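You operate a simulated robot arm through the tools that you are given. There is no shell and no other tool.

You are at the controls of a simulated robot arm. One attempt, no reset.

Task
Sift one scoop of stony sand over the grey tray; tip the stones in with the pebbles.
Fine: use the yellow scoop and the sieve; both go back where they lay. Set down upright: scoop.

Only the result counts: the job must be done as asked and must still hold three seconds after the hand-in. Knocking over, shifting, dropping, spilling or breaking anything else fails it.

Robot
A 6-joint arm with a two-finger gripper, fixed in place. Base frame: the origin is on the floor under the middle of its stand, x ahead of it, y to its left, z up. Units: cm, degrees, N and s.
It reaches about 129.8 cm from its shoulder. Its first joint turns from -149.0 to 149.0 degrees. Payload 1.57 kg.
The tool frame sits at the grasp point between the pads (the TCP): z along the fingers, y along the line on which they close. The tips reach 2.1 cm beyond it. The gripper opens to 7 cm; its body begins 5 cm behind the TCP.
Orientation is that of the tool frame in the base frame, as a unit quaternion [x, y, z, w]. With the fingers straight down and closing along the base's y, the tool's x points along the base's -x, its y along +y and its z along -z.

Tools
- The arm moves only by the tool nudge_tool. Its arguments are lists of equal length, an entry for each row: "slide": the shift along the tool's x, y, z in units of 150 mm (1.0 is 150 mm), a list of three; "rotation": the turn, a rotation vector about the tool's x, y, z in units of 45 degrees (1.0 is 45 degrees), a list of three; "jaw": the finger opening in cm, from 0 to 7. In form: {"slide": [[dx, dy, dz], ...], "rotation": [[ax, ay, az], ...], "jaw": [jaw, ...]}. A call has 1 to 20 rows; each row is the pose to reach, as a shift and turn from the pose commanded when the call began, along the tool's axes at that moment. A call with a number of a shift or a turn outside -1 to 1 is refused whole. Rows are played at 5 a second. More than 5 cm and 8.6 degrees between two rows, or a gripper value outside its range, and nothing of the call is played. Where a pose cannot be reached the arm comes as near as it can. A force on the tool above 40 N (or 10 N above the force at the start of the call, whichever is more), or a blocked arm, ends the call early, and 0.2 s more pass. Each finger travels about 10.37 cm/s and halts on what it meets, pressing with about 28 N; the grip force reading is that of the motor and also rises with nothing between the fingers. The clock runs only during rows and for 0.2 s after the last one: add rows that repeat a pose to give the fingers time. It gives the time, the measured TCP pose, the force on the tool (base axes), the opening and the grip force at its end, in the units of the frame above (readings bear some noise), with the torque about the TCP (base axes, N m) and any sound that the robot's microphone picked up.
- Cameras (640 x 400 px; columns grow to the right, rows downward): "scene" is fixed at [40.07, -65.02, 163.54]; the picture's right is [0.98, -0.18, 0.00], its down [-0.08, -0.43, -0.90] and it looks along [0.17, 0.89, -0.43] (base axes); focal length 316 px, centre (320, 200). "wrist" rides on the gripper at [7.9, 0.4, -8.1] in the tool frame; the picture's right is [-0.05, 1.00, 0.00], its down [-0.67, -0.04, -0.75] and it looks along [-0.74, -0.04, 0.67] (tool axes); focal length 256 px, centre (320, 200). There is no depth. A picture from a camera that has moved, and an enlarged one, comes with that camera's place and axes in the base frame and with its lens.
- capture(camera): a new picture of that camera. It takes no simulated time.
- raise_lower(by): slides the trunk up (or, below 0, down) by that many cm; the arm rides with it, the base frame stays. It gives what a move gives, with no picture.
- zoom(camera, box): a new picture of the part [left, top, right, bottom] of that camera's present view, enlarged. It takes no simulated time.
- hand_in(): hands the job in; it is judged then, once.

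Nothing tells you positions but the pictures and the camera data. Unless the task says otherwise, let go and move clear before handing in.

The tools are called after ">>>" by a JSON object that holds its "method" and its "body". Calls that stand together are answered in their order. nudge_tool: Moves the arm, as the interface text tells. Its arguments: {"type":"object","properties":{"slide":{"type":"array"},"rotation":{"type":"array"},"jaw":{"type":"array"}},"required":["slide","rotation","jaw"]} The other tools are called the same way: raise_lower (by) moves the trunk up or down; capture (camera) takes a picture; zoom (camera, box) takes an enlarged picture of a part of a camera's view; hand_in () hands the job in.

At the start:

```text
t: 0.0
ee_pos: [17.22, 60.62, 118.5]
ee_rot: [-0.001, 1.0, 0.0, 0.0]
contact_force: [-0.7, 0.5, 0.3]
ft_torque: [0.01, 0.03, 0.01]
grip_width: 6.98
grasp_force: 0.0
trunk travel left (down, up): [-86.7, 10.3]
```

scene: 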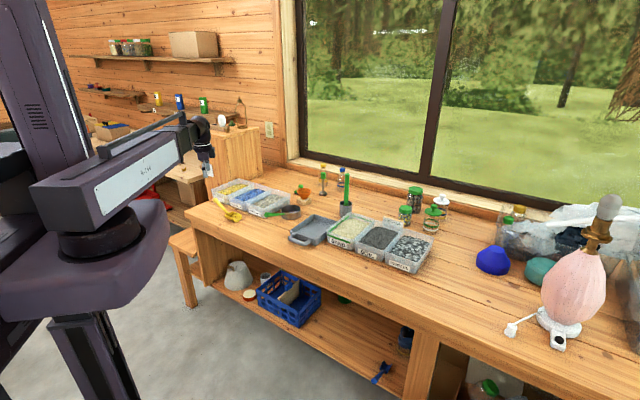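
wrist: 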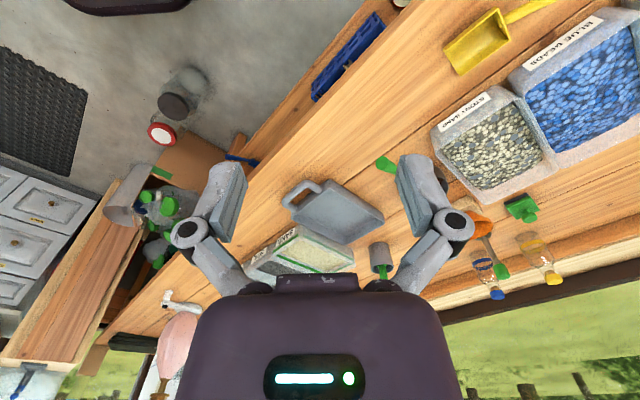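

I see a bench with labelled bins, a yellow scoop at the left end, a grey tray in the middle, and the sieve perhaps near the bins. I'll look closer before moving.

>>> {"method": "zoom", "body": {"camera": "scene", "box": [190, 150, 350, 250]}}

>>> {"method": "zoom", "body": {"camera": "scene", "box": [290, 180, 450, 280]}}

>>> {"method": "zoom", "body": {"camera": "wrist", "box": [240, 0, 640, 250]}}

```text
4.00 times, centred on (270, 200) of scene
camera zoom: at [40.07, -65.02, 163.54], right [0.98, -0.18, 0.0], down [-0.08, -0.43, -0.9], along [0.17, 0.89, -0.43], focal length 1264 px, centre (520, 200)
```

zoom: 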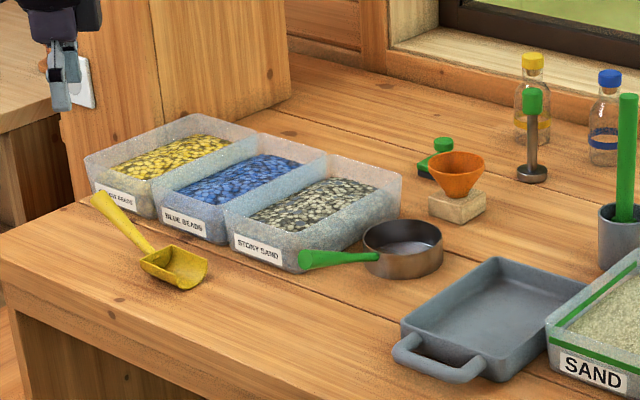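

```text
4.00 times, centred on (370, 230) of scene
camera zoom: at [40.07, -65.02, 163.54], right [0.98, -0.18, 0.0], down [-0.08, -0.43, -0.9], along [0.17, 0.89, -0.43], focal length 1264 px, centre (120, 80)
```

zoom: 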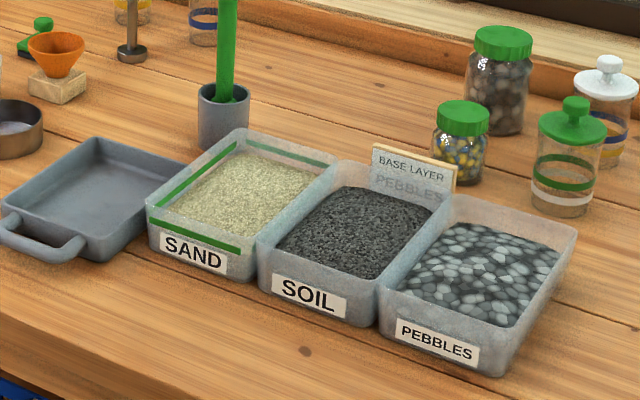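

```text
1.60 times, centred on (440, 125) of wrist
camera zoom: at [9.24, 61.11, 126.62], right [0.05, 1.0, 0.0], down [0.67, -0.04, 0.75], along [0.74, -0.04, -0.67], focal length 410 px, centre (128, 320)
```

zoom: 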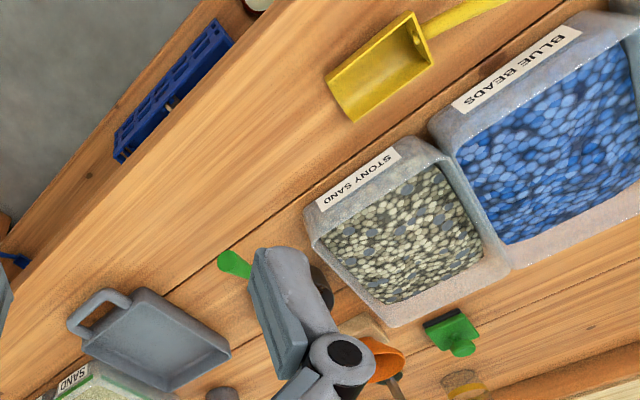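

The bench runs at roughly 45° in the base frame. From left to right I see the yellow scoop, the bead bins, the stony sand bin, the sieve (dark pan with a green handle), the grey tray, then the sand, soil and pebbles bins. I'll turn the wrist to face the bench squarely and take more pictures to triangulate.

>>> {"method": "nudge_tool", "body": {"slide": [[0, 0, 0], [0, 0, 0], [0, 0, 0], [0, 0, 0], [0, 0, 0], [0, 0, 0]], "rotation": [[0, 0, -0.167], [0, 0, -0.333], [0, 0, -0.5], [0, 0, -0.667], [0, 0, -0.833], [0, 0, -1.0]], "jaw": [7, 7, 7, 7, 7, 7]}}

>>> {"method": "capture", "body": {"camera": "wrist"}}

>>> {"method": "capture", "body": {"camera": "scene"}}

```text
t: 1.4
ee_pos: [17.21, 60.62, 118.6]
ee_rot: [-0.384, 0.923, -0.001, 0.0]
contact_force: [-0.3, -0.4, -1.0]
ft_torque: [0.0, 0.0, -0.02]
grip_width: 7.01
grasp_force: 0.0
trunk travel left (down, up): [-86.7, 10.3]
```

```text
taken
camera wrist: at [11.23, 55.36, 126.62], right [-0.67, 0.74, 0.0], down [0.49, 0.45, 0.74], along [0.55, 0.5, -0.67], focal length 256 px, centre (320, 200)
```

wrist: 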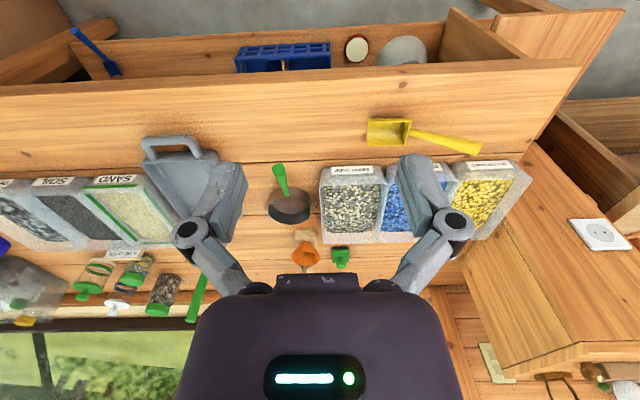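

```text
taken
```

scene: 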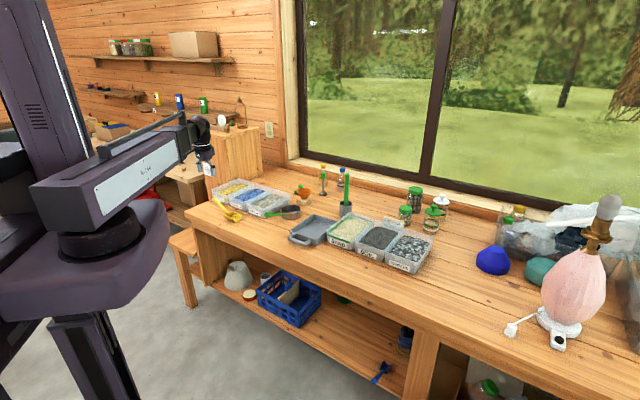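

The wrist view is upside down, so its right is the bench's left. Next I'll zoom in on the scoop, the sieve and the tray.

>>> {"method": "zoom", "body": {"camera": "wrist", "box": [340, 90, 540, 215]}}

>>> {"method": "zoom", "body": {"camera": "wrist", "box": [240, 130, 440, 255]}}

>>> {"method": "zoom", "body": {"camera": "wrist", "box": [0, 110, 240, 260]}}

>>> {"method": "zoom", "body": {"camera": "scene", "box": [240, 180, 340, 243]}}

>>> {"method": "zoom", "body": {"camera": "scene", "box": [180, 170, 280, 233]}}

```text
3.20 times, centred on (440, 152) of wrist
camera zoom: at [11.23, 55.36, 126.62], right [-0.67, 0.74, 0.0], down [0.49, 0.45, 0.74], along [0.55, 0.5, -0.67], focal length 819 px, centre (-64, 352)
```

zoom: 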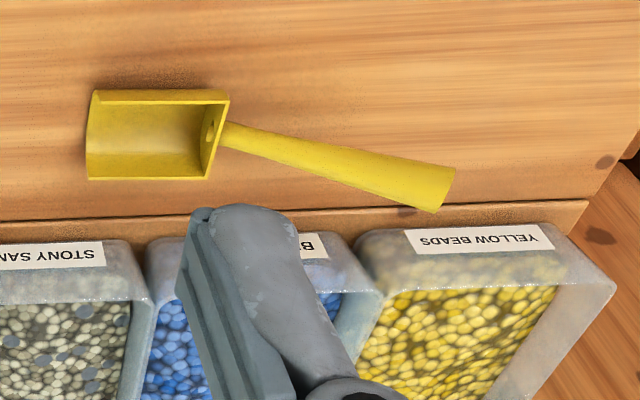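

```text
3.20 times, centred on (340, 192) of wrist
camera zoom: at [11.23, 55.36, 126.62], right [-0.67, 0.74, 0.0], down [0.49, 0.45, 0.74], along [0.55, 0.5, -0.67], focal length 819 px, centre (256, 224)
```

zoom: 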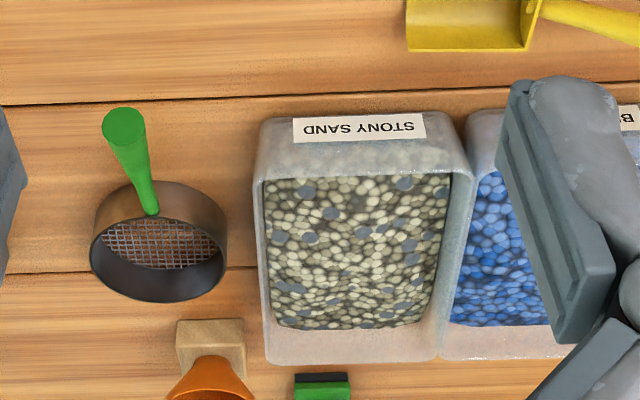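

```text
2.67 times, centred on (120, 185) of wrist
camera zoom: at [11.23, 55.36, 126.62], right [-0.67, 0.74, 0.0], down [0.49, 0.45, 0.74], along [0.55, 0.5, -0.67], focal length 683 px, centre (853, 240)
```

zoom: 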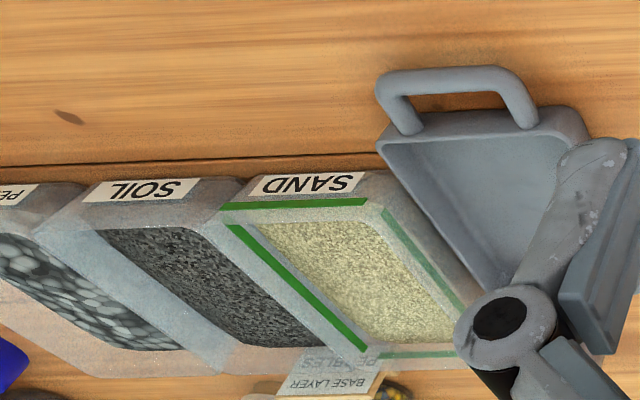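

```text
6.35 times, centred on (290, 212) of scene
camera zoom: at [40.07, -65.02, 163.54], right [0.98, -0.18, 0.0], down [-0.08, -0.43, -0.9], along [0.17, 0.89, -0.43], focal length 2006 px, centre (510, 127)
```

zoom: 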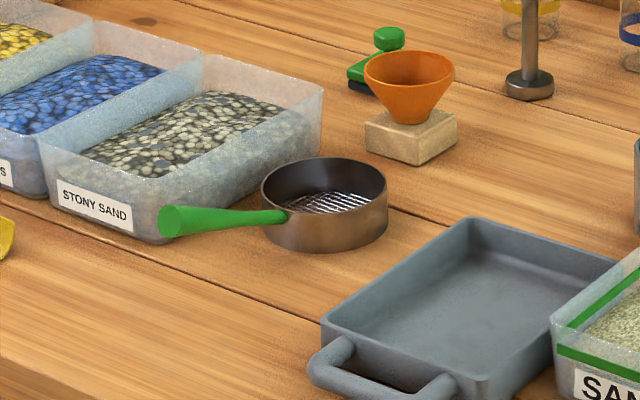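

```text
6.35 times, centred on (230, 202) of scene
camera zoom: at [40.07, -65.02, 163.54], right [0.98, -0.18, 0.0], down [-0.08, -0.43, -0.9], along [0.17, 0.89, -0.43], focal length 2006 px, centre (891, 190)
```

zoom: 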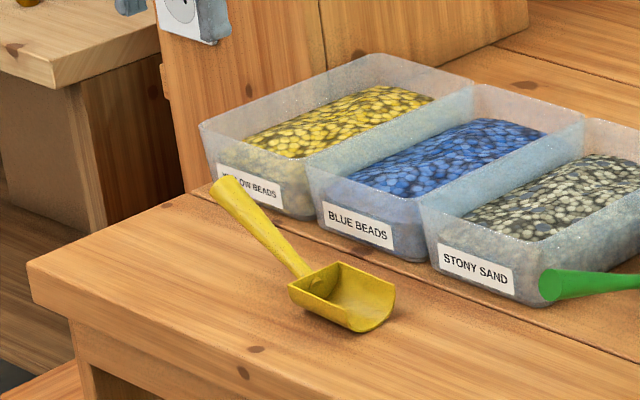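

I now have rough positions in bench axes (e = along the bench to the right, n = into the bench), with the bench top at z of about 83.5 cm. The scoop bowl is near e -43, n 75, with its handle running left and rising. The sieve centre is near e -21, n 95, with its handle toward the robot. I'll slide right for a clear second view of the tray and the pebbles bin.

>>> {"method": "nudge_tool", "body": {"slide": [[0, -0.25, 0], [0, -0.5, 0], [0, -0.75, 0], [0, -1, 0]], "rotation": [[0, 0, 0], [0, 0, 0], [0, 0, 0], [0, 0, 0]], "jaw": [7, 7, 7, 7]}}

>>> {"method": "nudge_tool", "body": {"slide": [[0, -0.25, 0], [0, -0.5, 0], [0, -0.75, 0], [0, -1, 0], [0, -1, 0]], "rotation": [[0, 0, 0], [0, 0, 0], [0, 0, 0], [0, 0, 0], [0, 0, 0]], "jaw": [7, 7, 7, 7, 7]}}

>>> {"method": "capture", "body": {"camera": "wrist"}}

>>> {"method": "capture", "body": {"camera": "scene"}}

```text
t: 2.4
ee_pos: [27.84, 49.69, 118.54]
ee_rot: [-0.383, 0.924, 0.0, 0.0]
contact_force: [0.4, -1.2, -0.6]
ft_torque: [-0.03, 0.0, -0.02]
grip_width: 6.99
grasp_force: 0.0
trunk travel left (down, up): [-86.7, 10.3]
```

```text
t: 3.6
ee_pos: [38.43, 39.13, 118.63]
ee_rot: [-0.382, 0.924, -0.001, 0.0]
contact_force: [0.4, 0.2, 0.3]
ft_torque: [-0.01, 0.02, -0.01]
grip_width: 7.02
grasp_force: 0.2
trunk travel left (down, up): [-86.7, 10.3]
```

```text
taken
camera wrist: at [32.57, 34.0, 126.63], right [-0.67, 0.74, 0.0], down [0.5, 0.45, 0.74], along [0.55, 0.5, -0.67], focal length 256 px, centre (320, 200)
```

wrist: 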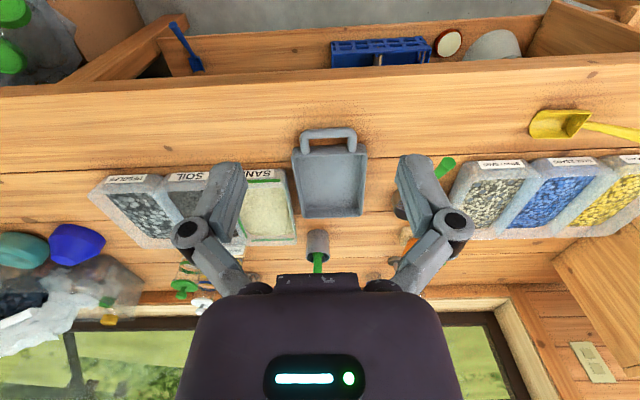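

```text
taken
```

scene: 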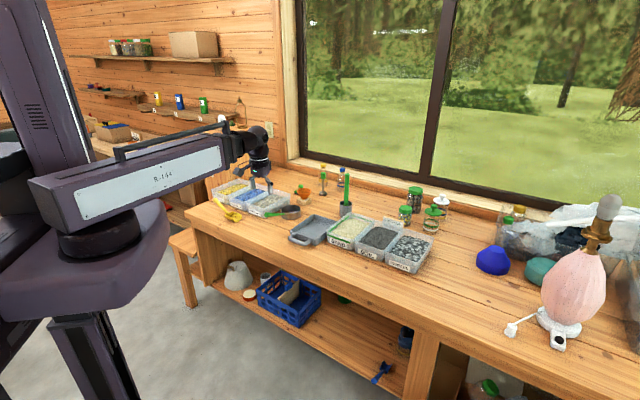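

The tray is now clear, along with the bins to its right. I'll zoom in for accurate positions.

>>> {"method": "zoom", "body": {"camera": "wrist", "box": [240, 110, 440, 235]}}

>>> {"method": "zoom", "body": {"camera": "wrist", "box": [60, 150, 300, 300]}}

>>> {"method": "zoom", "body": {"camera": "wrist", "box": [430, 90, 640, 221]}}

>>> {"method": "zoom", "body": {"camera": "scene", "box": [280, 200, 380, 263]}}

>>> {"method": "zoom", "body": {"camera": "scene", "box": [350, 215, 450, 278]}}

```text
3.20 times, centred on (340, 172) of wrist
camera zoom: at [32.57, 34.0, 126.63], right [-0.67, 0.74, 0.0], down [0.5, 0.45, 0.74], along [0.55, 0.5, -0.67], focal length 819 px, centre (256, 288)
```

zoom: 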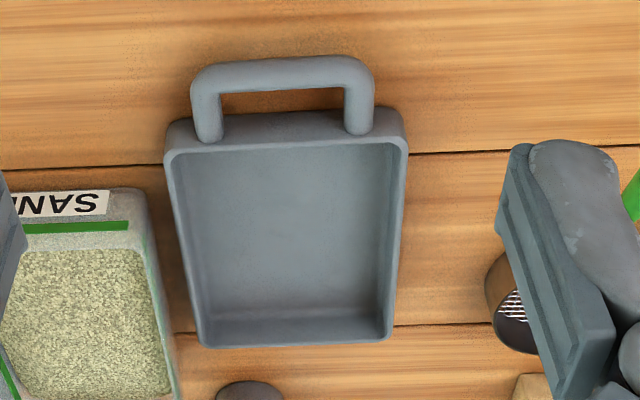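

```text
2.67 times, centred on (180, 225) of wrist
camera zoom: at [32.57, 34.0, 126.63], right [-0.67, 0.74, 0.0], down [0.5, 0.45, 0.74], along [0.55, 0.5, -0.67], focal length 683 px, centre (693, 133)
```

zoom: 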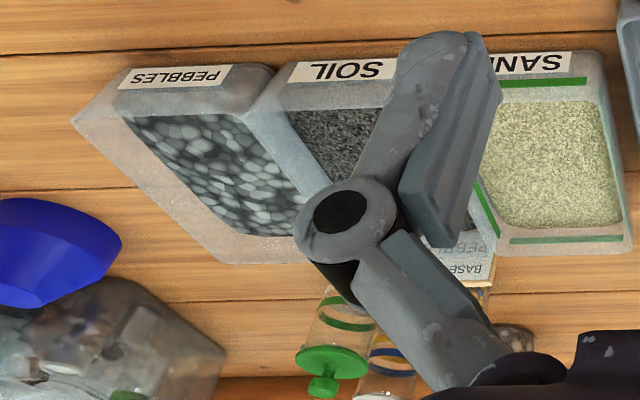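

```text
3.05 times, centred on (535, 156) of wrist
camera zoom: at [32.57, 34.0, 126.63], right [-0.67, 0.74, 0.0], down [0.5, 0.45, 0.74], along [0.55, 0.5, -0.67], focal length 780 px, centre (-335, 336)
```

zoom: 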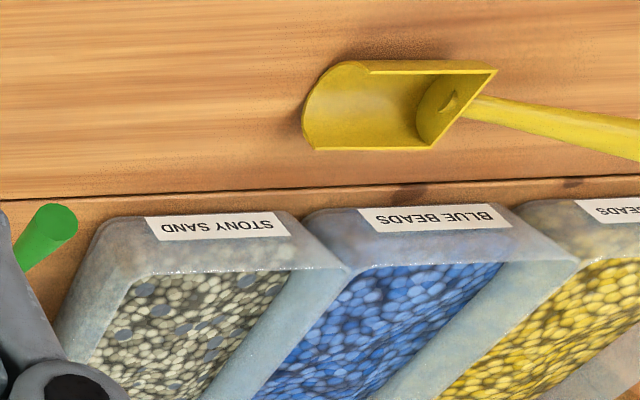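

```text
6.35 times, centred on (330, 232) of scene
camera zoom: at [40.07, -65.02, 163.54], right [0.98, -0.18, 0.0], down [-0.08, -0.43, -0.9], along [0.17, 0.89, -0.43], focal length 2006 px, centre (256, -0)
```

zoom: 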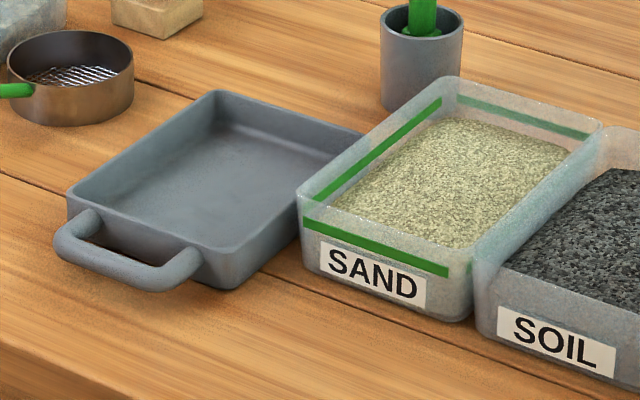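

```text
6.35 times, centred on (400, 246) of scene
camera zoom: at [40.07, -65.02, 163.54], right [0.98, -0.18, 0.0], down [-0.08, -0.43, -0.9], along [0.17, 0.89, -0.43], focal length 2006 px, centre (-188, -95)
```

zoom: 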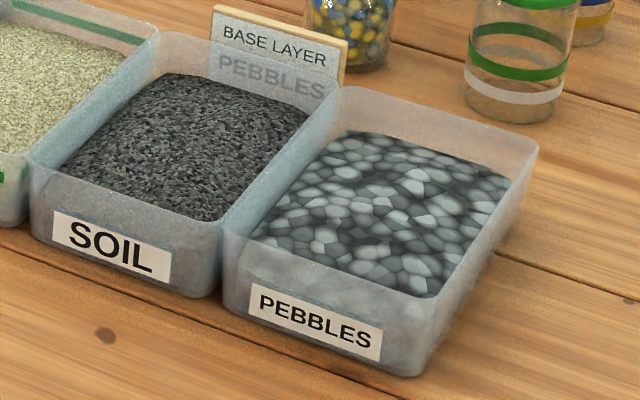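

The layout is now clear:

- **Tray:** e -9 to 6, n 80 to 99, with its rim at about z 86.
- **Stony sand bin:** e -43 to -29.5, n 83 to 105, rim at about z 90, fill at about z 88.
- **Pebbles bin:** centred near e 43, n 94.

I'd like the camera on top of the gripper with the fingers tilted forward, so I'll test turning the wrist through half a turn.

>>> {"method": "nudge_tool", "body": {"slide": [[0, 0, 0], [0, 0, 0], [0, 0, 0], [0, 0, 0], [0, 0, 0], [0, 0, 0]], "rotation": [[0, 0, 0.167], [0, 0, 0.333], [0, 0, 0.5], [0, 0, 0.667], [0, 0, 0.833], [0, 0, 1.0]], "jaw": [7, 7, 7, 7, 7, 7]}}

>>> {"method": "nudge_tool", "body": {"slide": [[0, 0, 0], [0, 0, 0], [0, 0, 0], [0, 0, 0], [0, 0, 0], [0, 0, 0]], "rotation": [[0, 0, 0.167], [0, 0, 0.333], [0, 0, 0.5], [0, 0, 0.667], [0, 0, 0.833], [0, 0, 1.0]], "jaw": [7, 7, 7, 7, 7, 7]}}

>>> {"method": "nudge_tool", "body": {"slide": [[0, 0, 0], [0, 0, 0], [0, 0, 0], [0, 0, 0], [0, 0, 0], [0, 0, 0]], "rotation": [[0, 0, 0.167], [0, 0, 0.333], [0, 0, 0.5], [0, 0, 0.667], [0, 0, 0.833], [0, 0, 1.0]], "jaw": [7, 7, 7, 7, 7, 7]}}

>>> {"method": "nudge_tool", "body": {"slide": [[0, 0, 0], [0, 0, 0], [0, 0, 0], [0, 0, 0], [0, 0, 0], [0, 0, 0]], "rotation": [[0, 0, 0.167], [0, 0, 0.333], [0, 0, 0.5], [0, 0, 0.667], [0, 0, 0.833], [0, 0, 1.0]], "jaw": [7, 7, 7, 7, 7, 7]}}

>>> {"method": "capture", "body": {"camera": "wrist"}}

>>> {"method": "capture", "body": {"camera": "scene"}}

```text
t: 5.0
ee_pos: [38.42, 39.35, 118.63]
ee_rot: [0.001, 1.0, 0.001, 0.0]
contact_force: [-0.3, 0.0, -0.9]
ft_torque: [0.04, -0.04, 0.01]
grip_width: 6.99
grasp_force: 0.0
trunk travel left (down, up): [-86.7, 10.3]
```

```text
t: 6.4
ee_pos: [38.52, 39.35, 118.66]
ee_rot: [0.383, 0.924, 0.0, 0.0]
contact_force: [-0.5, -0.1, 0.9]
ft_torque: [0.01, -0.03, -0.03]
grip_width: 7.0
grasp_force: 0.0
trunk travel left (down, up): [-86.7, 10.3]
```

```text
t: 7.8
ee_pos: [38.38, 39.37, 118.58]
ee_rot: [0.708, 0.706, 0.0, 0.0]
contact_force: [0.5, 0.1, 0.6]
ft_torque: [0.03, 0.01, 0.01]
grip_width: 7.0
grasp_force: 0.0
trunk travel left (down, up): [-86.7, 10.3]
```

```text
t: 9.2
ee_pos: [38.78, 39.13, 118.51]
ee_rot: [0.88, 0.474, 0.0, 0.0]
contact_force: [0.0, 0.4, 0.6]
ft_torque: [-0.02, 0.04, 0.0]
grip_width: 6.98
grasp_force: 0.0
out of reach, approached as far as the arm can: row 5, 6
trunk travel left (down, up): [-86.7, 10.3]
```

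```text
taken
camera wrist: at [43.46, 45.53, 126.63], right [0.8, -0.59, 0.0], down [-0.4, -0.54, 0.74], along [-0.44, -0.6, -0.67], focal length 256 px, centre (320, 200)
```

wrist: 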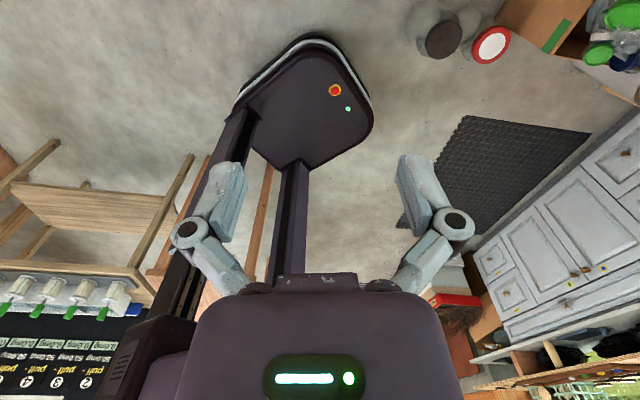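

```text
taken
```

scene: 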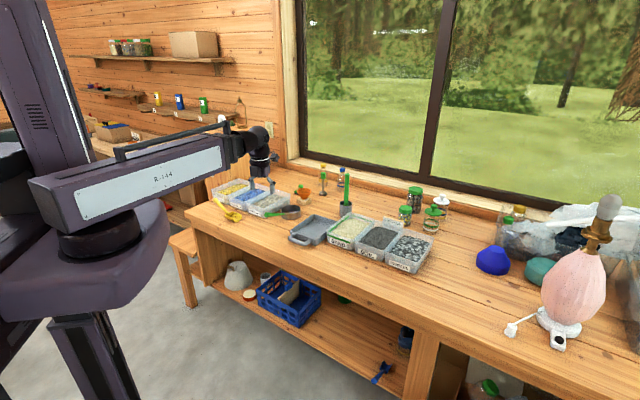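

The last joint reaches its limit with the camera facing back toward the robot, so I'll keep the camera on the robot side. I'll look at the arm's shape before choosing grasp tilts, and turn the wrist back.

>>> {"method": "zoom", "body": {"camera": "scene", "box": [0, 60, 320, 260]}}

>>> {"method": "nudge_tool", "body": {"slide": [[0, 0, 0], [0, 0, 0], [0, 0, 0], [0, 0, 0], [0, 0, 0], [0, 0, 0]], "rotation": [[0, 0, -0.167], [0, 0, -0.333], [0, 0, -0.5], [0, 0, -0.667], [0, 0, -0.833], [0, 0, -1.0]], "jaw": [7, 7, 7, 7, 7, 7]}}

>>> {"method": "nudge_tool", "body": {"slide": [[0, 0, 0], [0, 0, 0], [0, 0, 0], [0, 0, 0], [0, 0, 0], [0, 0, 0]], "rotation": [[0, 0, -0.167], [0, 0, -0.333], [0, 0, -0.5], [0, 0, -0.667], [0, 0, -0.833], [0, 0, -1.0]], "jaw": [7, 7, 7, 7, 7, 7]}}

>>> {"method": "nudge_tool", "body": {"slide": [[0, 0, 0], [0, 0, 0], [0, 0, 0], [0, 0, 0], [0, 0, 0], [0, 0, 0]], "rotation": [[0, 0, -0.167], [0, 0, -0.333], [0, 0, -0.5], [0, 0, -0.667], [0, 0, -0.833], [0, 0, -1.0]], "jaw": [7, 7, 7, 7, 7, 7]}}

```text
2.00 times, centred on (160, 160) of scene
camera zoom: at [40.07, -65.02, 163.54], right [0.98, -0.18, 0.0], down [-0.08, -0.43, -0.9], along [0.17, 0.89, -0.43], focal length 632 px, centre (640, 280)
```

zoom: 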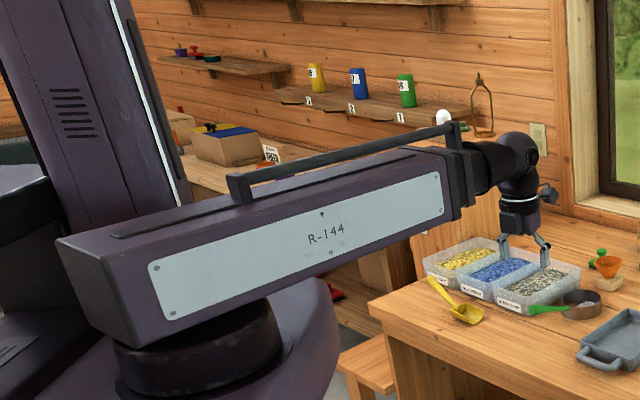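

```text
t: 10.6
ee_pos: [38.88, 39.08, 118.56]
ee_rot: [0.631, 0.776, -0.001, -0.002]
contact_force: [-0.1, 0.1, 0.2]
ft_torque: [-0.01, 0.02, -0.02]
grip_width: 6.98
grasp_force: 0.0
trunk travel left (down, up): [-86.7, 10.3]
```

```text
t: 12.0
ee_pos: [38.76, 39.15, 118.59]
ee_rot: [0.285, 0.958, 0.001, -0.001]
contact_force: [1.2, 0.2, 0.7]
ft_torque: [-0.01, -0.02, 0.01]
grip_width: 7.02
grasp_force: 0.1
trunk travel left (down, up): [-86.7, 10.3]
```

```text
t: 13.4
ee_pos: [38.88, 39.03, 118.58]
ee_rot: [-0.102, 0.995, 0.001, -0.001]
contact_force: [0.5, 0.3, 0.3]
ft_torque: [-0.01, -0.06, -0.01]
grip_width: 7.0
grasp_force: 0.0
trunk travel left (down, up): [-86.7, 10.3]
```

The arm is a boom with a wrist at its end, so rolling about the boom direction should be easy. I'll plan to grip the handles with the fingers tilted forward. First I'll finish turning back to face the bench, then lower the trunk for a close look at the sieve handle.

>>> {"method": "nudge_tool", "body": {"slide": [[0, 0, 0], [0, 0, 0], [0, 0, 0], [0, 0, 0], [0, 0, 0], [0, 0, 0]], "rotation": [[0, 0, -0.15], [0, 0, -0.3], [0, 0, -0.45], [0, 0, -0.6], [0, 0, -0.74], [0, 0, -0.74]], "jaw": [7, 7, 7, 7, 7, 7]}}

>>> {"method": "raise_lower", "body": {"by": -18}}

>>> {"method": "nudge_tool", "body": {"slide": [[0, 0.25, 0], [0, 0.5, 0], [0, 0.75, 0], [0, 1, 0], [0, 1, 0]], "rotation": [[0, 0, 0], [0, 0, 0], [0, 0, 0], [0, 0, 0], [0, 0, 0]], "jaw": [7, 7, 7, 7, 7]}}

>>> {"method": "capture", "body": {"camera": "wrist"}}

>>> {"method": "capture", "body": {"camera": "scene"}}

```text
t: 14.8
ee_pos: [38.71, 38.98, 118.61]
ee_rot: [-0.383, 0.924, 0.001, -0.001]
contact_force: [-0.2, -0.2, -0.1]
ft_torque: [-0.01, -0.01, -0.02]
grip_width: 6.99
grasp_force: 0.0
trunk travel left (down, up): [-86.7, 10.3]
```

```text
t: 16.8
ee_pos: [38.75, 38.99, 100.53]
ee_rot: [-0.382, 0.924, 0.001, -0.001]
contact_force: [0.1, -0.4, -0.5]
ft_torque: [0.01, 0.01, 0.01]
grip_width: 7.02
grasp_force: 0.0
trunk travel left (down, up): [-68.7, 28.3]
```

```text
t: 18.0
ee_pos: [28.23, 49.86, 100.51]
ee_rot: [-0.382, 0.924, 0.0, 0.0]
contact_force: [0.5, -0.7, 0.4]
ft_torque: [0.06, -0.02, 0.02]
grip_width: 7.0
grasp_force: 0.1
trunk travel left (down, up): [-68.7, 28.3]
```

```text
taken
camera wrist: at [22.24, 44.56, 108.63], right [-0.67, 0.74, 0.0], down [0.5, 0.44, 0.74], along [0.55, 0.5, -0.67], focal length 256 px, centre (320, 200)
```

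wrist: 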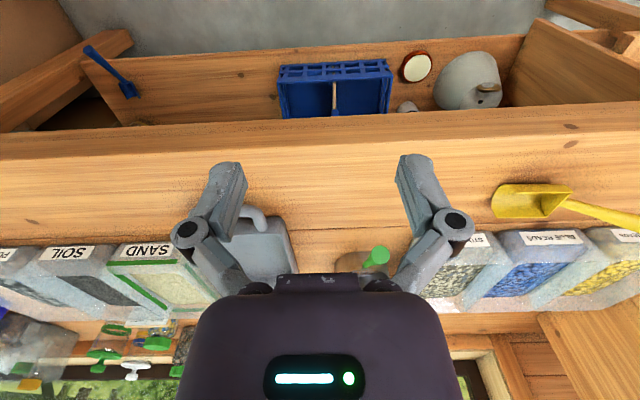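

```text
taken
```

scene: 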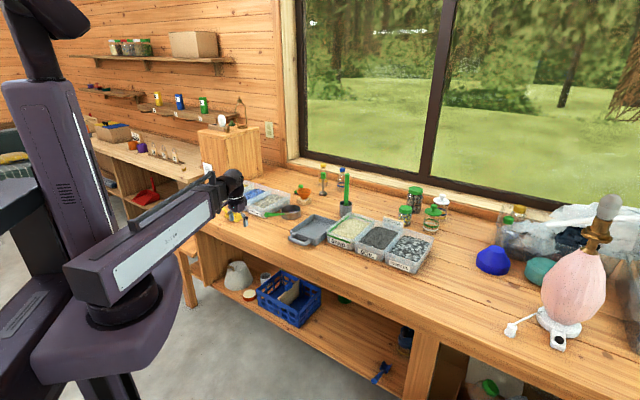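

The sieve handle end shows within about 3 mm of my estimate. I'll move in line with the sieve handle for a finer look.

>>> {"method": "nudge_tool", "body": {"slide": [[-0.2, 0.2, 0], [-0.45, 0.44, 0], [-0.45, 0.44, 0]], "rotation": [[0, 0, 0], [0, 0, 0], [0, 0, 0]], "jaw": [7, 7, 7]}}

>>> {"method": "capture", "body": {"camera": "wrist"}}

>>> {"method": "zoom", "body": {"camera": "wrist", "box": [240, 180, 400, 280]}}

>>> {"method": "zoom", "body": {"camera": "scene", "box": [220, 150, 320, 213]}}

```text
refused: row 2 steps farther than a row can; nothing moved
```

```text
taken
camera wrist: at [22.24, 44.56, 108.63], right [-0.67, 0.74, 0.0], down [0.5, 0.44, 0.74], along [0.55, 0.5, -0.67], focal length 256 px, centre (320, 200)
```

wrist: 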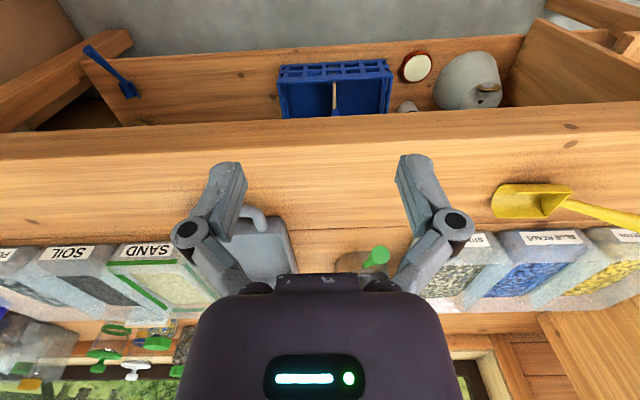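

```text
4.00 times, centred on (320, 230) of wrist
camera zoom: at [22.24, 44.56, 108.63], right [-0.67, 0.74, 0.0], down [0.5, 0.44, 0.74], along [0.55, 0.5, -0.67], focal length 1024 px, centre (320, 80)
```

zoom: 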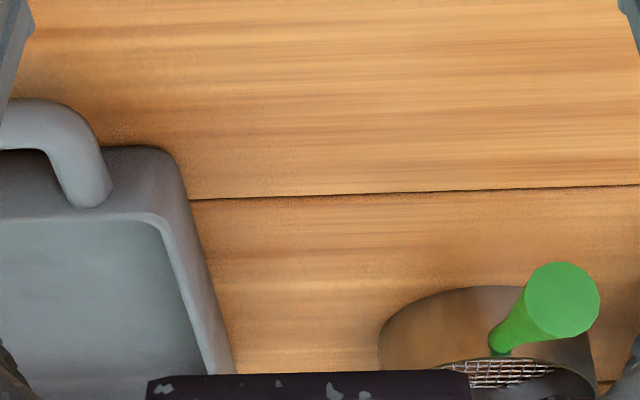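

```text
6.35 times, centred on (270, 182) of scene
camera zoom: at [40.07, -65.02, 163.54], right [0.98, -0.18, 0.0], down [-0.08, -0.43, -0.9], along [0.17, 0.89, -0.43], focal length 2006 px, centre (638, 318)
```

zoom: 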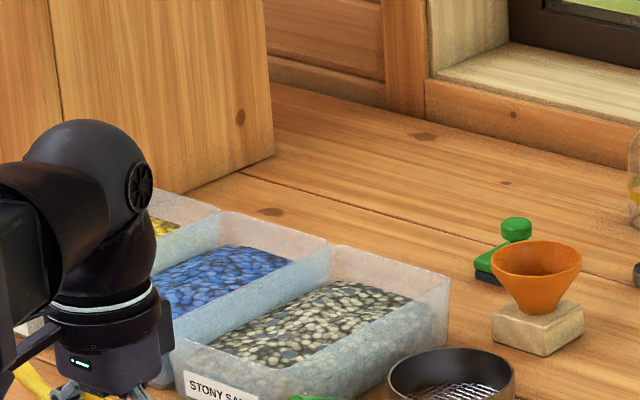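

That row was slightly too long a step. I'll split it up.

>>> {"method": "nudge_tool", "body": {"slide": [[-0.15, 0.15, 0], [-0.3, 0.3, 0], [-0.45, 0.44, 0], [-0.45, 0.44, 0]], "rotation": [[0, 0, 0], [0, 0, 0], [0, 0, 0], [0, 0, 0]], "jaw": [7, 7, 7, 7]}}

>>> {"method": "capture", "body": {"camera": "wrist"}}

>>> {"method": "zoom", "body": {"camera": "wrist", "box": [240, 180, 400, 280]}}

>>> {"method": "capture", "body": {"camera": "scene"}}

```text
t: 19.0
ee_pos: [28.5, 59.09, 100.5]
ee_rot: [-0.383, 0.924, 0.001, 0.0]
contact_force: [0.3, 0.5, 1.5]
ft_torque: [-0.02, 0.02, 0.01]
grip_width: 7.0
grasp_force: 0.1
trunk travel left (down, up): [-68.7, 28.3]
```

```text
taken
camera wrist: at [22.36, 53.89, 108.63], right [-0.67, 0.74, 0.0], down [0.5, 0.44, 0.74], along [0.55, 0.5, -0.67], focal length 256 px, centre (320, 200)
```

wrist: 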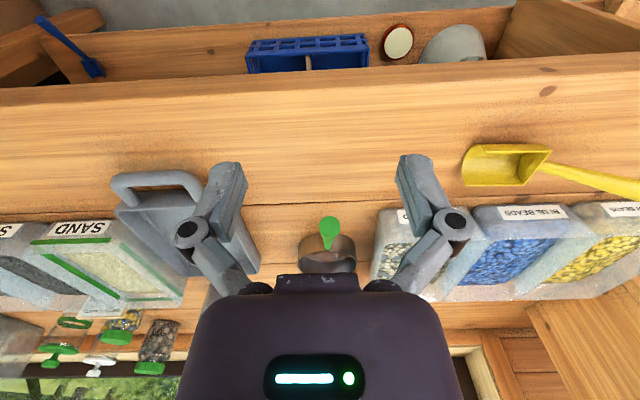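

```text
4.00 times, centred on (320, 230) of wrist
camera zoom: at [22.36, 53.89, 108.63], right [-0.67, 0.74, 0.0], down [0.5, 0.44, 0.74], along [0.55, 0.5, -0.67], focal length 1024 px, centre (320, 80)
```

zoom: 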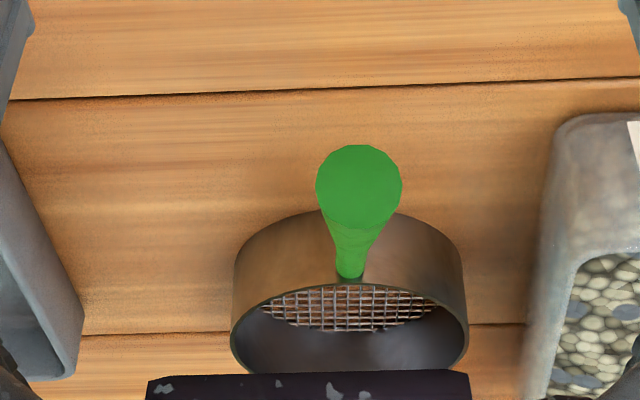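

```text
taken
```

scene: 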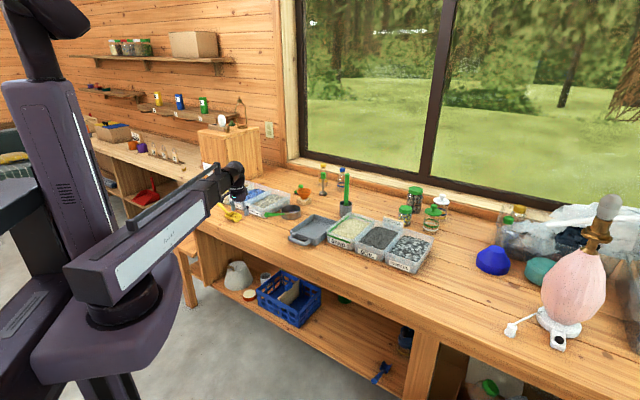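

The sieve handle end is at about e -22.3, n 77.5, z 91.4, and its root is at about n 90, z 87. Next I'll tilt the fingers forward 40° here in free space and see whether the arm follows.

>>> {"method": "nudge_tool", "body": {"slide": [[0, 0, 0], [0, 0, 0], [0, 0, 0], [0, 0, 0], [0, 0, 0], [0, 0, 0]], "rotation": [[0, -0.178, 0], [0, -0.356, 0], [0, -0.534, 0], [0, -0.711, 0], [0, -0.889, 0], [0, -0.889, 0]], "jaw": [6, 5, 5, 5, 5, 5]}}

>>> {"method": "capture", "body": {"camera": "wrist"}}

>>> {"method": "zoom", "body": {"camera": "scene", "box": [160, 130, 320, 230]}}

```text
t: 20.4
ee_pos: [28.21, 59.05, 104.94]
ee_rot: [-0.358, 0.868, 0.132, 0.317]
contact_force: [-0.7, -1.0, -0.1]
ft_torque: [0.0, 0.01, -0.02]
grip_width: 5.01
grasp_force: 0.1
out of reach, approached as far as the arm can: row 2, 3, 4, 5, 6
trunk travel left (down, up): [-68.7, 28.3]
```

```text
taken
camera wrist: at [20.0, 51.51, 105.98], right [-0.68, 0.74, 0.04], down [0.05, -0.01, 1.0], along [0.73, 0.68, -0.03], focal length 256 px, centre (320, 200)
```

wrist: 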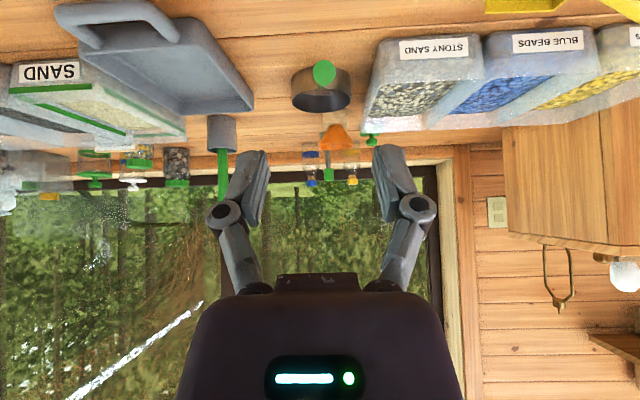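

```text
4.00 times, centred on (240, 180) of scene
camera zoom: at [40.07, -65.02, 163.54], right [0.98, -0.18, 0.0], down [-0.08, -0.43, -0.9], along [0.17, 0.89, -0.43], focal length 1264 px, centre (640, 280)
```

zoom: 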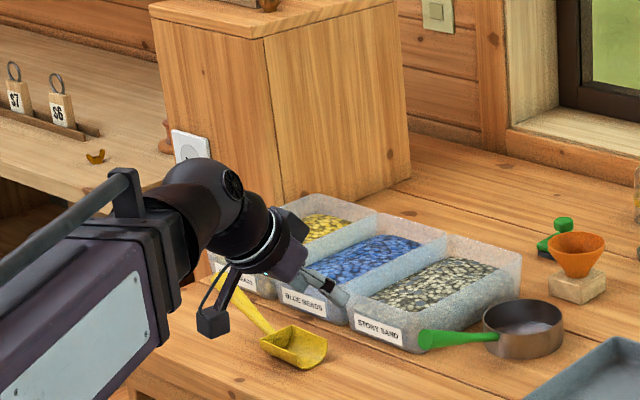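

The tilt worked, but the tool stayed 4.4 cm higher than asked: the boom can't go lower at this trunk height. I'll lower the trunk for more room and see how the commanded pose behaves.

>>> {"method": "raise_lower", "body": {"by": -12}}

>>> {"method": "nudge_tool", "body": {"slide": [[0, 0, 0], [0, 0, 0]], "rotation": [[0, 0, 0], [0, 0, 0]], "jaw": [5, 5]}}

```text
t: 21.9
ee_pos: [28.25, 59.02, 92.9]
ee_rot: [-0.359, 0.868, 0.133, 0.316]
contact_force: [-0.1, 0.4, -0.6]
ft_torque: [0.01, -0.01, 0.03]
grip_width: 4.99
grasp_force: 0.1
trunk travel left (down, up): [-56.7, 40.3]
```

```text
t: 22.5
ee_pos: [28.23, 59.07, 92.95]
ee_rot: [-0.359, 0.869, 0.132, 0.316]
contact_force: [-0.7, -0.8, -0.8]
ft_torque: [0.04, 0.01, 0.01]
grip_width: 5.02
grasp_force: 0.0
trunk travel left (down, up): [-56.7, 40.3]
```

>>> {"method": "nudge_tool", "body": {"slide": [[-0.107, 0, -0.128], [-0.214, 0, -0.255], [-0.214, 0, -0.255]], "rotation": [[0, 0, 0], [0, 0, 0], [0, 0, 0]], "jaw": [5, 5, 5]}}

>>> {"method": "zoom", "body": {"camera": "scene", "box": [0, 90, 320, 290]}}

```text
t: 23.3
ee_pos: [28.33, 59.11, 92.9]
ee_rot: [-0.359, 0.868, 0.132, 0.317]
contact_force: [0.0, 0.4, 1.0]
ft_torque: [0.02, 0.02, -0.01]
grip_width: 5.0
grasp_force: 0.1
out of reach, approached as far as the arm can: row 1, 2, 3
trunk travel left (down, up): [-56.7, 40.3]
```

```text
2.00 times, centred on (160, 190) of scene
camera zoom: at [40.07, -65.02, 163.54], right [0.98, -0.18, 0.0], down [-0.08, -0.43, -0.9], along [0.17, 0.89, -0.43], focal length 632 px, centre (640, 220)
```

zoom: 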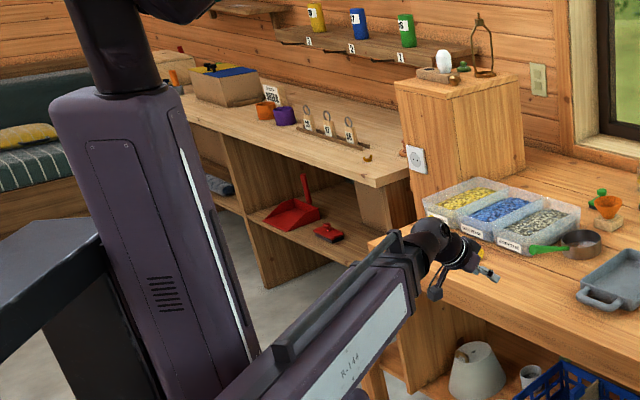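

The arm can't change height itself, so all vertical motion comes from the trunk, and changing the tilt also changes the height in a predictable way (about 18.8 cm from wrist centre to TCP). Now I'll move over the sieve handle, slightly high, with the jaws at 5 cm.

>>> {"method": "raise_lower", "body": {"by": 2.5}}

>>> {"method": "nudge_tool", "body": {"slide": [[-0.2, 0.01, 0.168], [-0.4, 0.02, 0.336], [-0.55, 0.023, 0.462], [-0.55, 0.023, 0.462]], "rotation": [[0.01, 0, 0.012], [0.02, 0, 0.024], [0.029, 0, 0.034], [0.029, 0, 0.034]], "jaw": [5, 5, 5, 5]}}

>>> {"method": "capture", "body": {"camera": "wrist"}}

>>> {"method": "zoom", "body": {"camera": "scene", "box": [200, 150, 360, 250]}}

```text
t: 24.0
ee_pos: [28.22, 59.13, 95.43]
ee_rot: [-0.358, 0.869, 0.132, 0.316]
contact_force: [1.4, -0.3, 1.4]
ft_torque: [-0.03, 0.01, 0.01]
grip_width: 4.99
grasp_force: 0.0
trunk travel left (down, up): [-59.2, 37.8]
```

```text
t: 25.0
ee_pos: [35.81, 67.0, 95.34]
ee_rot: [-0.344, 0.875, 0.126, 0.317]
contact_force: [0.1, -0.1, -0.4]
ft_torque: [-0.01, 0.05, 0.02]
grip_width: 5.0
grasp_force: 0.0
trunk travel left (down, up): [-59.2, 37.8]
```

```text
taken
camera wrist: at [27.28, 59.73, 96.48], right [-0.65, 0.76, 0.04], down [0.05, 0.0, 1.0], along [0.76, 0.65, -0.03], focal length 256 px, centre (320, 200)
```

wrist: 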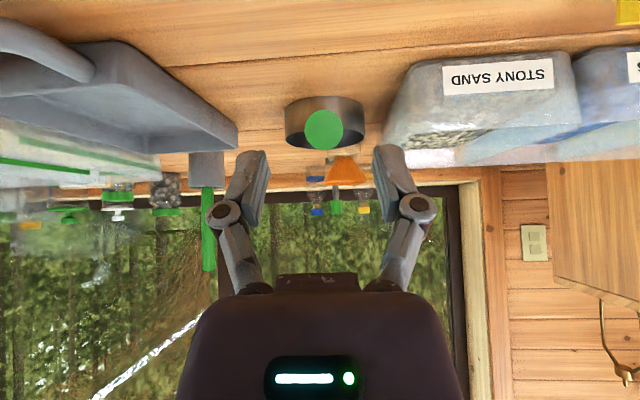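

```text
4.00 times, centred on (280, 200) of scene
camera zoom: at [40.07, -65.02, 163.54], right [0.98, -0.18, 0.0], down [-0.08, -0.43, -0.9], along [0.17, 0.89, -0.43], focal length 1264 px, centre (480, 200)
```

zoom: 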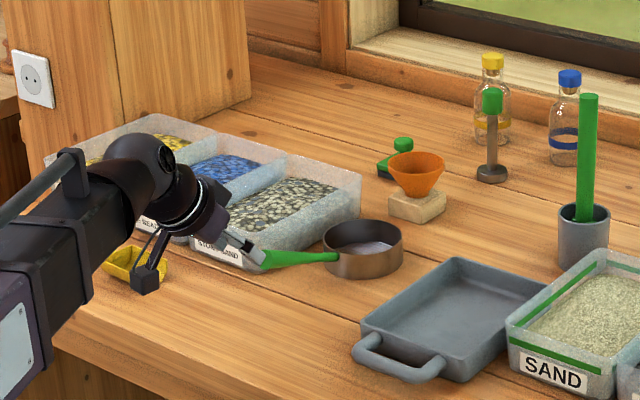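

The gripper is lined up with the handle. I'll move it forward over the handle and then lower it straight down.

>>> {"method": "nudge_tool", "body": {"slide": [[-0.2, 0.013, 0.168], [-0.4233, 0.027, 0.3554], [-0.4233, 0.027, 0.3554]], "rotation": [[0, 0, 0], [0, 0, 0], [0, 0, 0]], "jaw": [5, 5, 5]}}

>>> {"method": "zoom", "body": {"camera": "wrist", "box": [220, 80, 420, 205]}}

>>> {"method": "zoom", "body": {"camera": "scene", "box": [240, 170, 320, 220]}}

```text
t: 25.8
ee_pos: [41.58, 72.86, 95.4]
ee_rot: [-0.344, 0.875, 0.126, 0.317]
contact_force: [-0.1, 0.0, 0.1]
ft_torque: [0.02, 0.0, 0.0]
grip_width: 4.99
grasp_force: 0.0
trunk travel left (down, up): [-59.2, 37.8]
```

```text
3.20 times, centred on (320, 142) of wrist
camera zoom: at [33.0, 65.53, 96.48], right [-0.65, 0.76, 0.04], down [0.05, -0.01, 1.0], along [0.76, 0.65, -0.03], focal length 819 px, centre (320, 384)
```

zoom: 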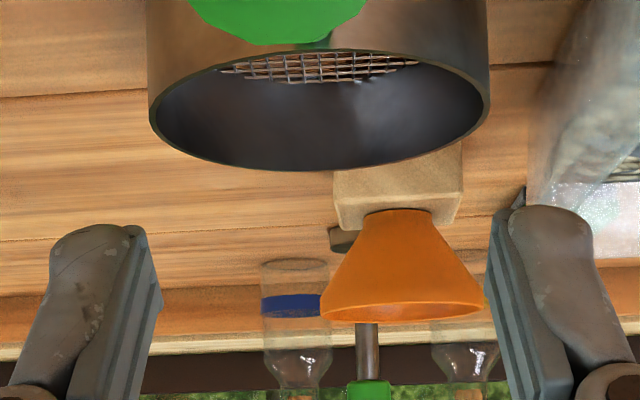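

```text
8.00 times, centred on (280, 195) of scene
camera zoom: at [40.07, -65.02, 163.54], right [0.98, -0.18, 0.0], down [-0.08, -0.43, -0.9], along [0.17, 0.89, -0.43], focal length 2528 px, centre (640, 240)
```

zoom: 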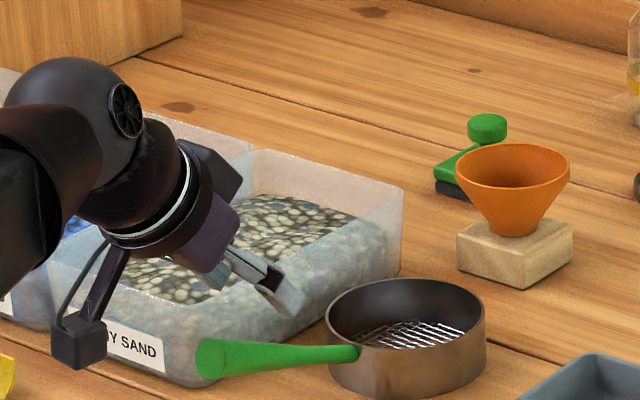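

The fingers straddle the handle from above. I'll lower the trunk about 5.2 cm, checking the force.

>>> {"method": "raise_lower", "body": {"by": -3.5}}

>>> {"method": "raise_lower", "body": {"by": -1.7}}

>>> {"method": "capture", "body": {"camera": "wrist"}}

>>> {"method": "zoom", "body": {"camera": "scene", "box": [240, 170, 320, 220]}}

```text
t: 26.6
ee_pos: [41.59, 72.91, 92.0]
ee_rot: [-0.343, 0.875, 0.126, 0.317]
contact_force: [0.7, -0.2, 0.6]
ft_torque: [0.03, 0.01, -0.01]
grip_width: 4.97
grasp_force: 0.1
trunk travel left (down, up): [-55.7, 41.3]
```

```text
t: 27.2
ee_pos: [41.55, 72.76, 90.21]
ee_rot: [-0.343, 0.875, 0.125, 0.317]
contact_force: [-0.6, -0.2, 0.3]
ft_torque: [-0.03, -0.01, 0.0]
grip_width: 4.98
grasp_force: 0.1
trunk travel left (down, up): [-54.0, 43.0]
```

```text
taken
camera wrist: at [32.98, 65.53, 91.28], right [-0.65, 0.76, 0.04], down [0.05, -0.01, 1.0], along [0.76, 0.65, -0.03], focal length 256 px, centre (320, 200)
```

wrist: 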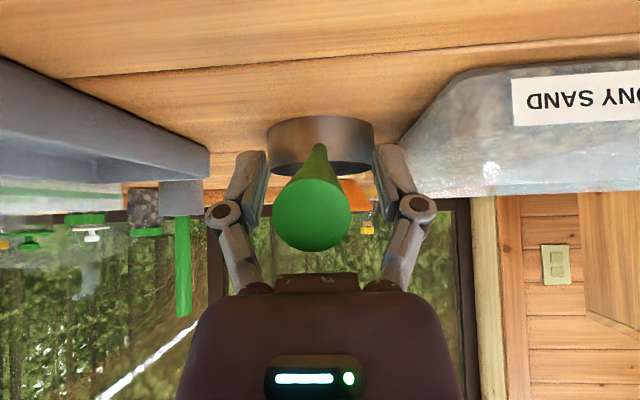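

```text
8.00 times, centred on (280, 195) of scene
camera zoom: at [40.07, -65.02, 163.54], right [0.98, -0.18, 0.0], down [-0.08, -0.43, -0.9], along [0.17, 0.89, -0.43], focal length 2528 px, centre (640, 240)
```

zoom: 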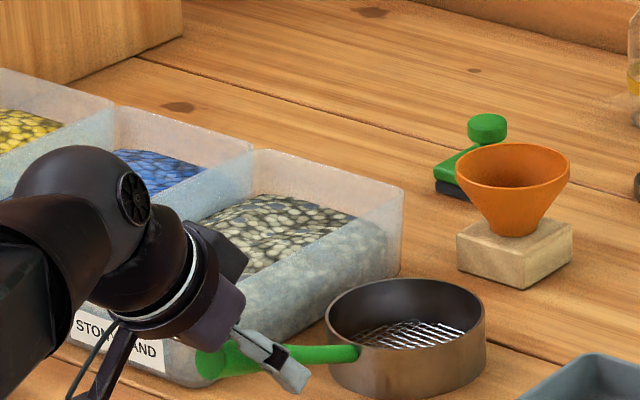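

The handle sits between the pads. I'll close on it.

>>> {"method": "nudge_tool", "body": {"slide": [[0, 0, 0], [0, 0, 0], [0, 0, 0], [0, 0, 0], [0, 0, 0]], "rotation": [[0, 0, 0], [0, 0, 0], [0, 0, 0], [0, 0, 0], [0, 0, 0]], "jaw": [3.5, 2.5, 1.5, 0.5, 0.5]}}

>>> {"method": "capture", "body": {"camera": "wrist"}}

>>> {"method": "zoom", "body": {"camera": "scene", "box": [240, 170, 320, 220]}}

```text
t: 28.4
ee_pos: [41.52, 72.79, 90.26]
ee_rot: [-0.343, 0.875, 0.125, 0.318]
contact_force: [1.0, -1.7, 1.0]
ft_torque: [-0.06, -0.07, -0.08]
grip_width: 2.42
grasp_force: 28.7
trunk travel left (down, up): [-54.0, 43.0]
```

```text
taken
camera wrist: at [32.98, 65.52, 91.29], right [-0.65, 0.76, 0.04], down [0.05, -0.01, 1.0], along [0.76, 0.65, -0.03], focal length 256 px, centre (320, 200)
```

wrist: 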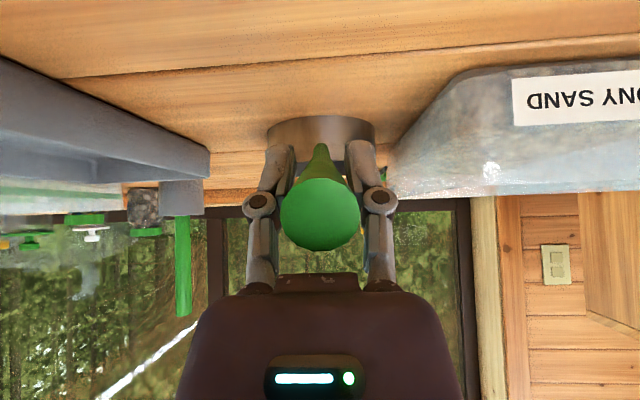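

```text
8.00 times, centred on (280, 195) of scene
camera zoom: at [40.07, -65.02, 163.54], right [0.98, -0.18, 0.0], down [-0.08, -0.43, -0.9], along [0.17, 0.89, -0.43], focal length 2528 px, centre (640, 240)
```

zoom: 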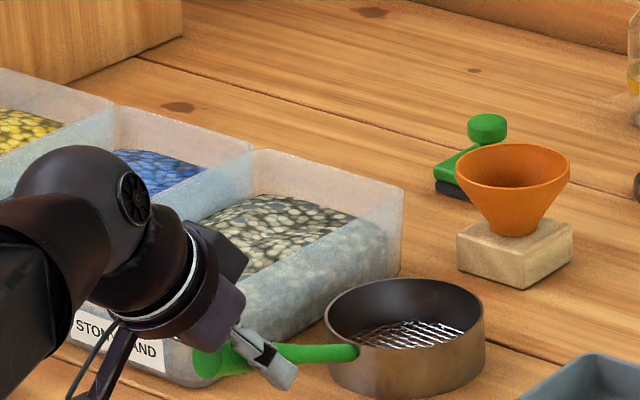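

The grip is firm (opening 2.4 cm, 28.7 N), and the recorded return pose is TCP [41.52, 72.79, 90.26]. I'll lift the sieve 6 cm and check that it stays level.

>>> {"method": "raise_lower", "body": {"by": 6}}

>>> {"method": "capture", "body": {"camera": "wrist"}}

>>> {"method": "zoom", "body": {"camera": "scene", "box": [240, 150, 336, 210]}}

```text
t: 29.4
ee_pos: [41.5, 72.91, 96.15]
ee_rot: [-0.343, 0.875, 0.125, 0.318]
contact_force: [0.1, 0.4, -1.7]
ft_torque: [-0.15, 0.18, 0.01]
grip_width: 2.4
grasp_force: 28.5
trunk travel left (down, up): [-60.0, 37.0]
```

```text
taken
camera wrist: at [32.99, 65.56, 97.26], right [-0.65, 0.76, 0.04], down [0.05, 0.0, 1.0], along [0.76, 0.65, -0.03], focal length 256 px, centre (320, 200)
```

wrist: 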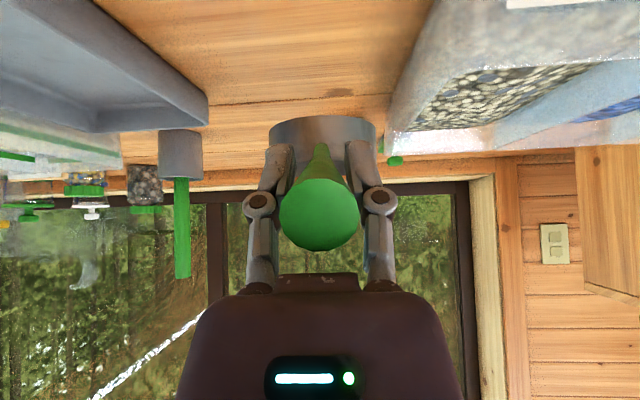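

```text
6.67 times, centred on (288, 180) of scene
camera zoom: at [40.07, -65.02, 163.54], right [0.98, -0.18, 0.0], down [-0.08, -0.43, -0.9], along [0.17, 0.89, -0.43], focal length 2106 px, centre (533, 333)
```

zoom: 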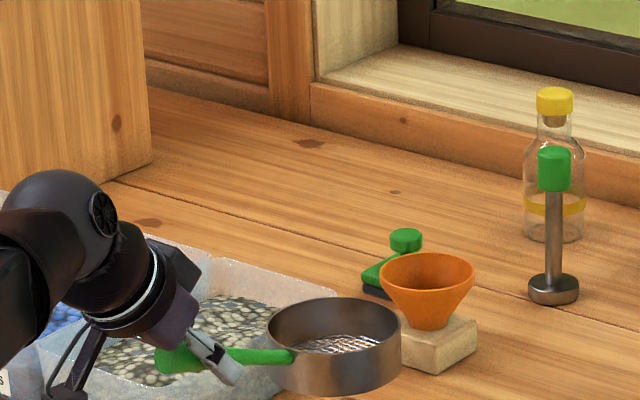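

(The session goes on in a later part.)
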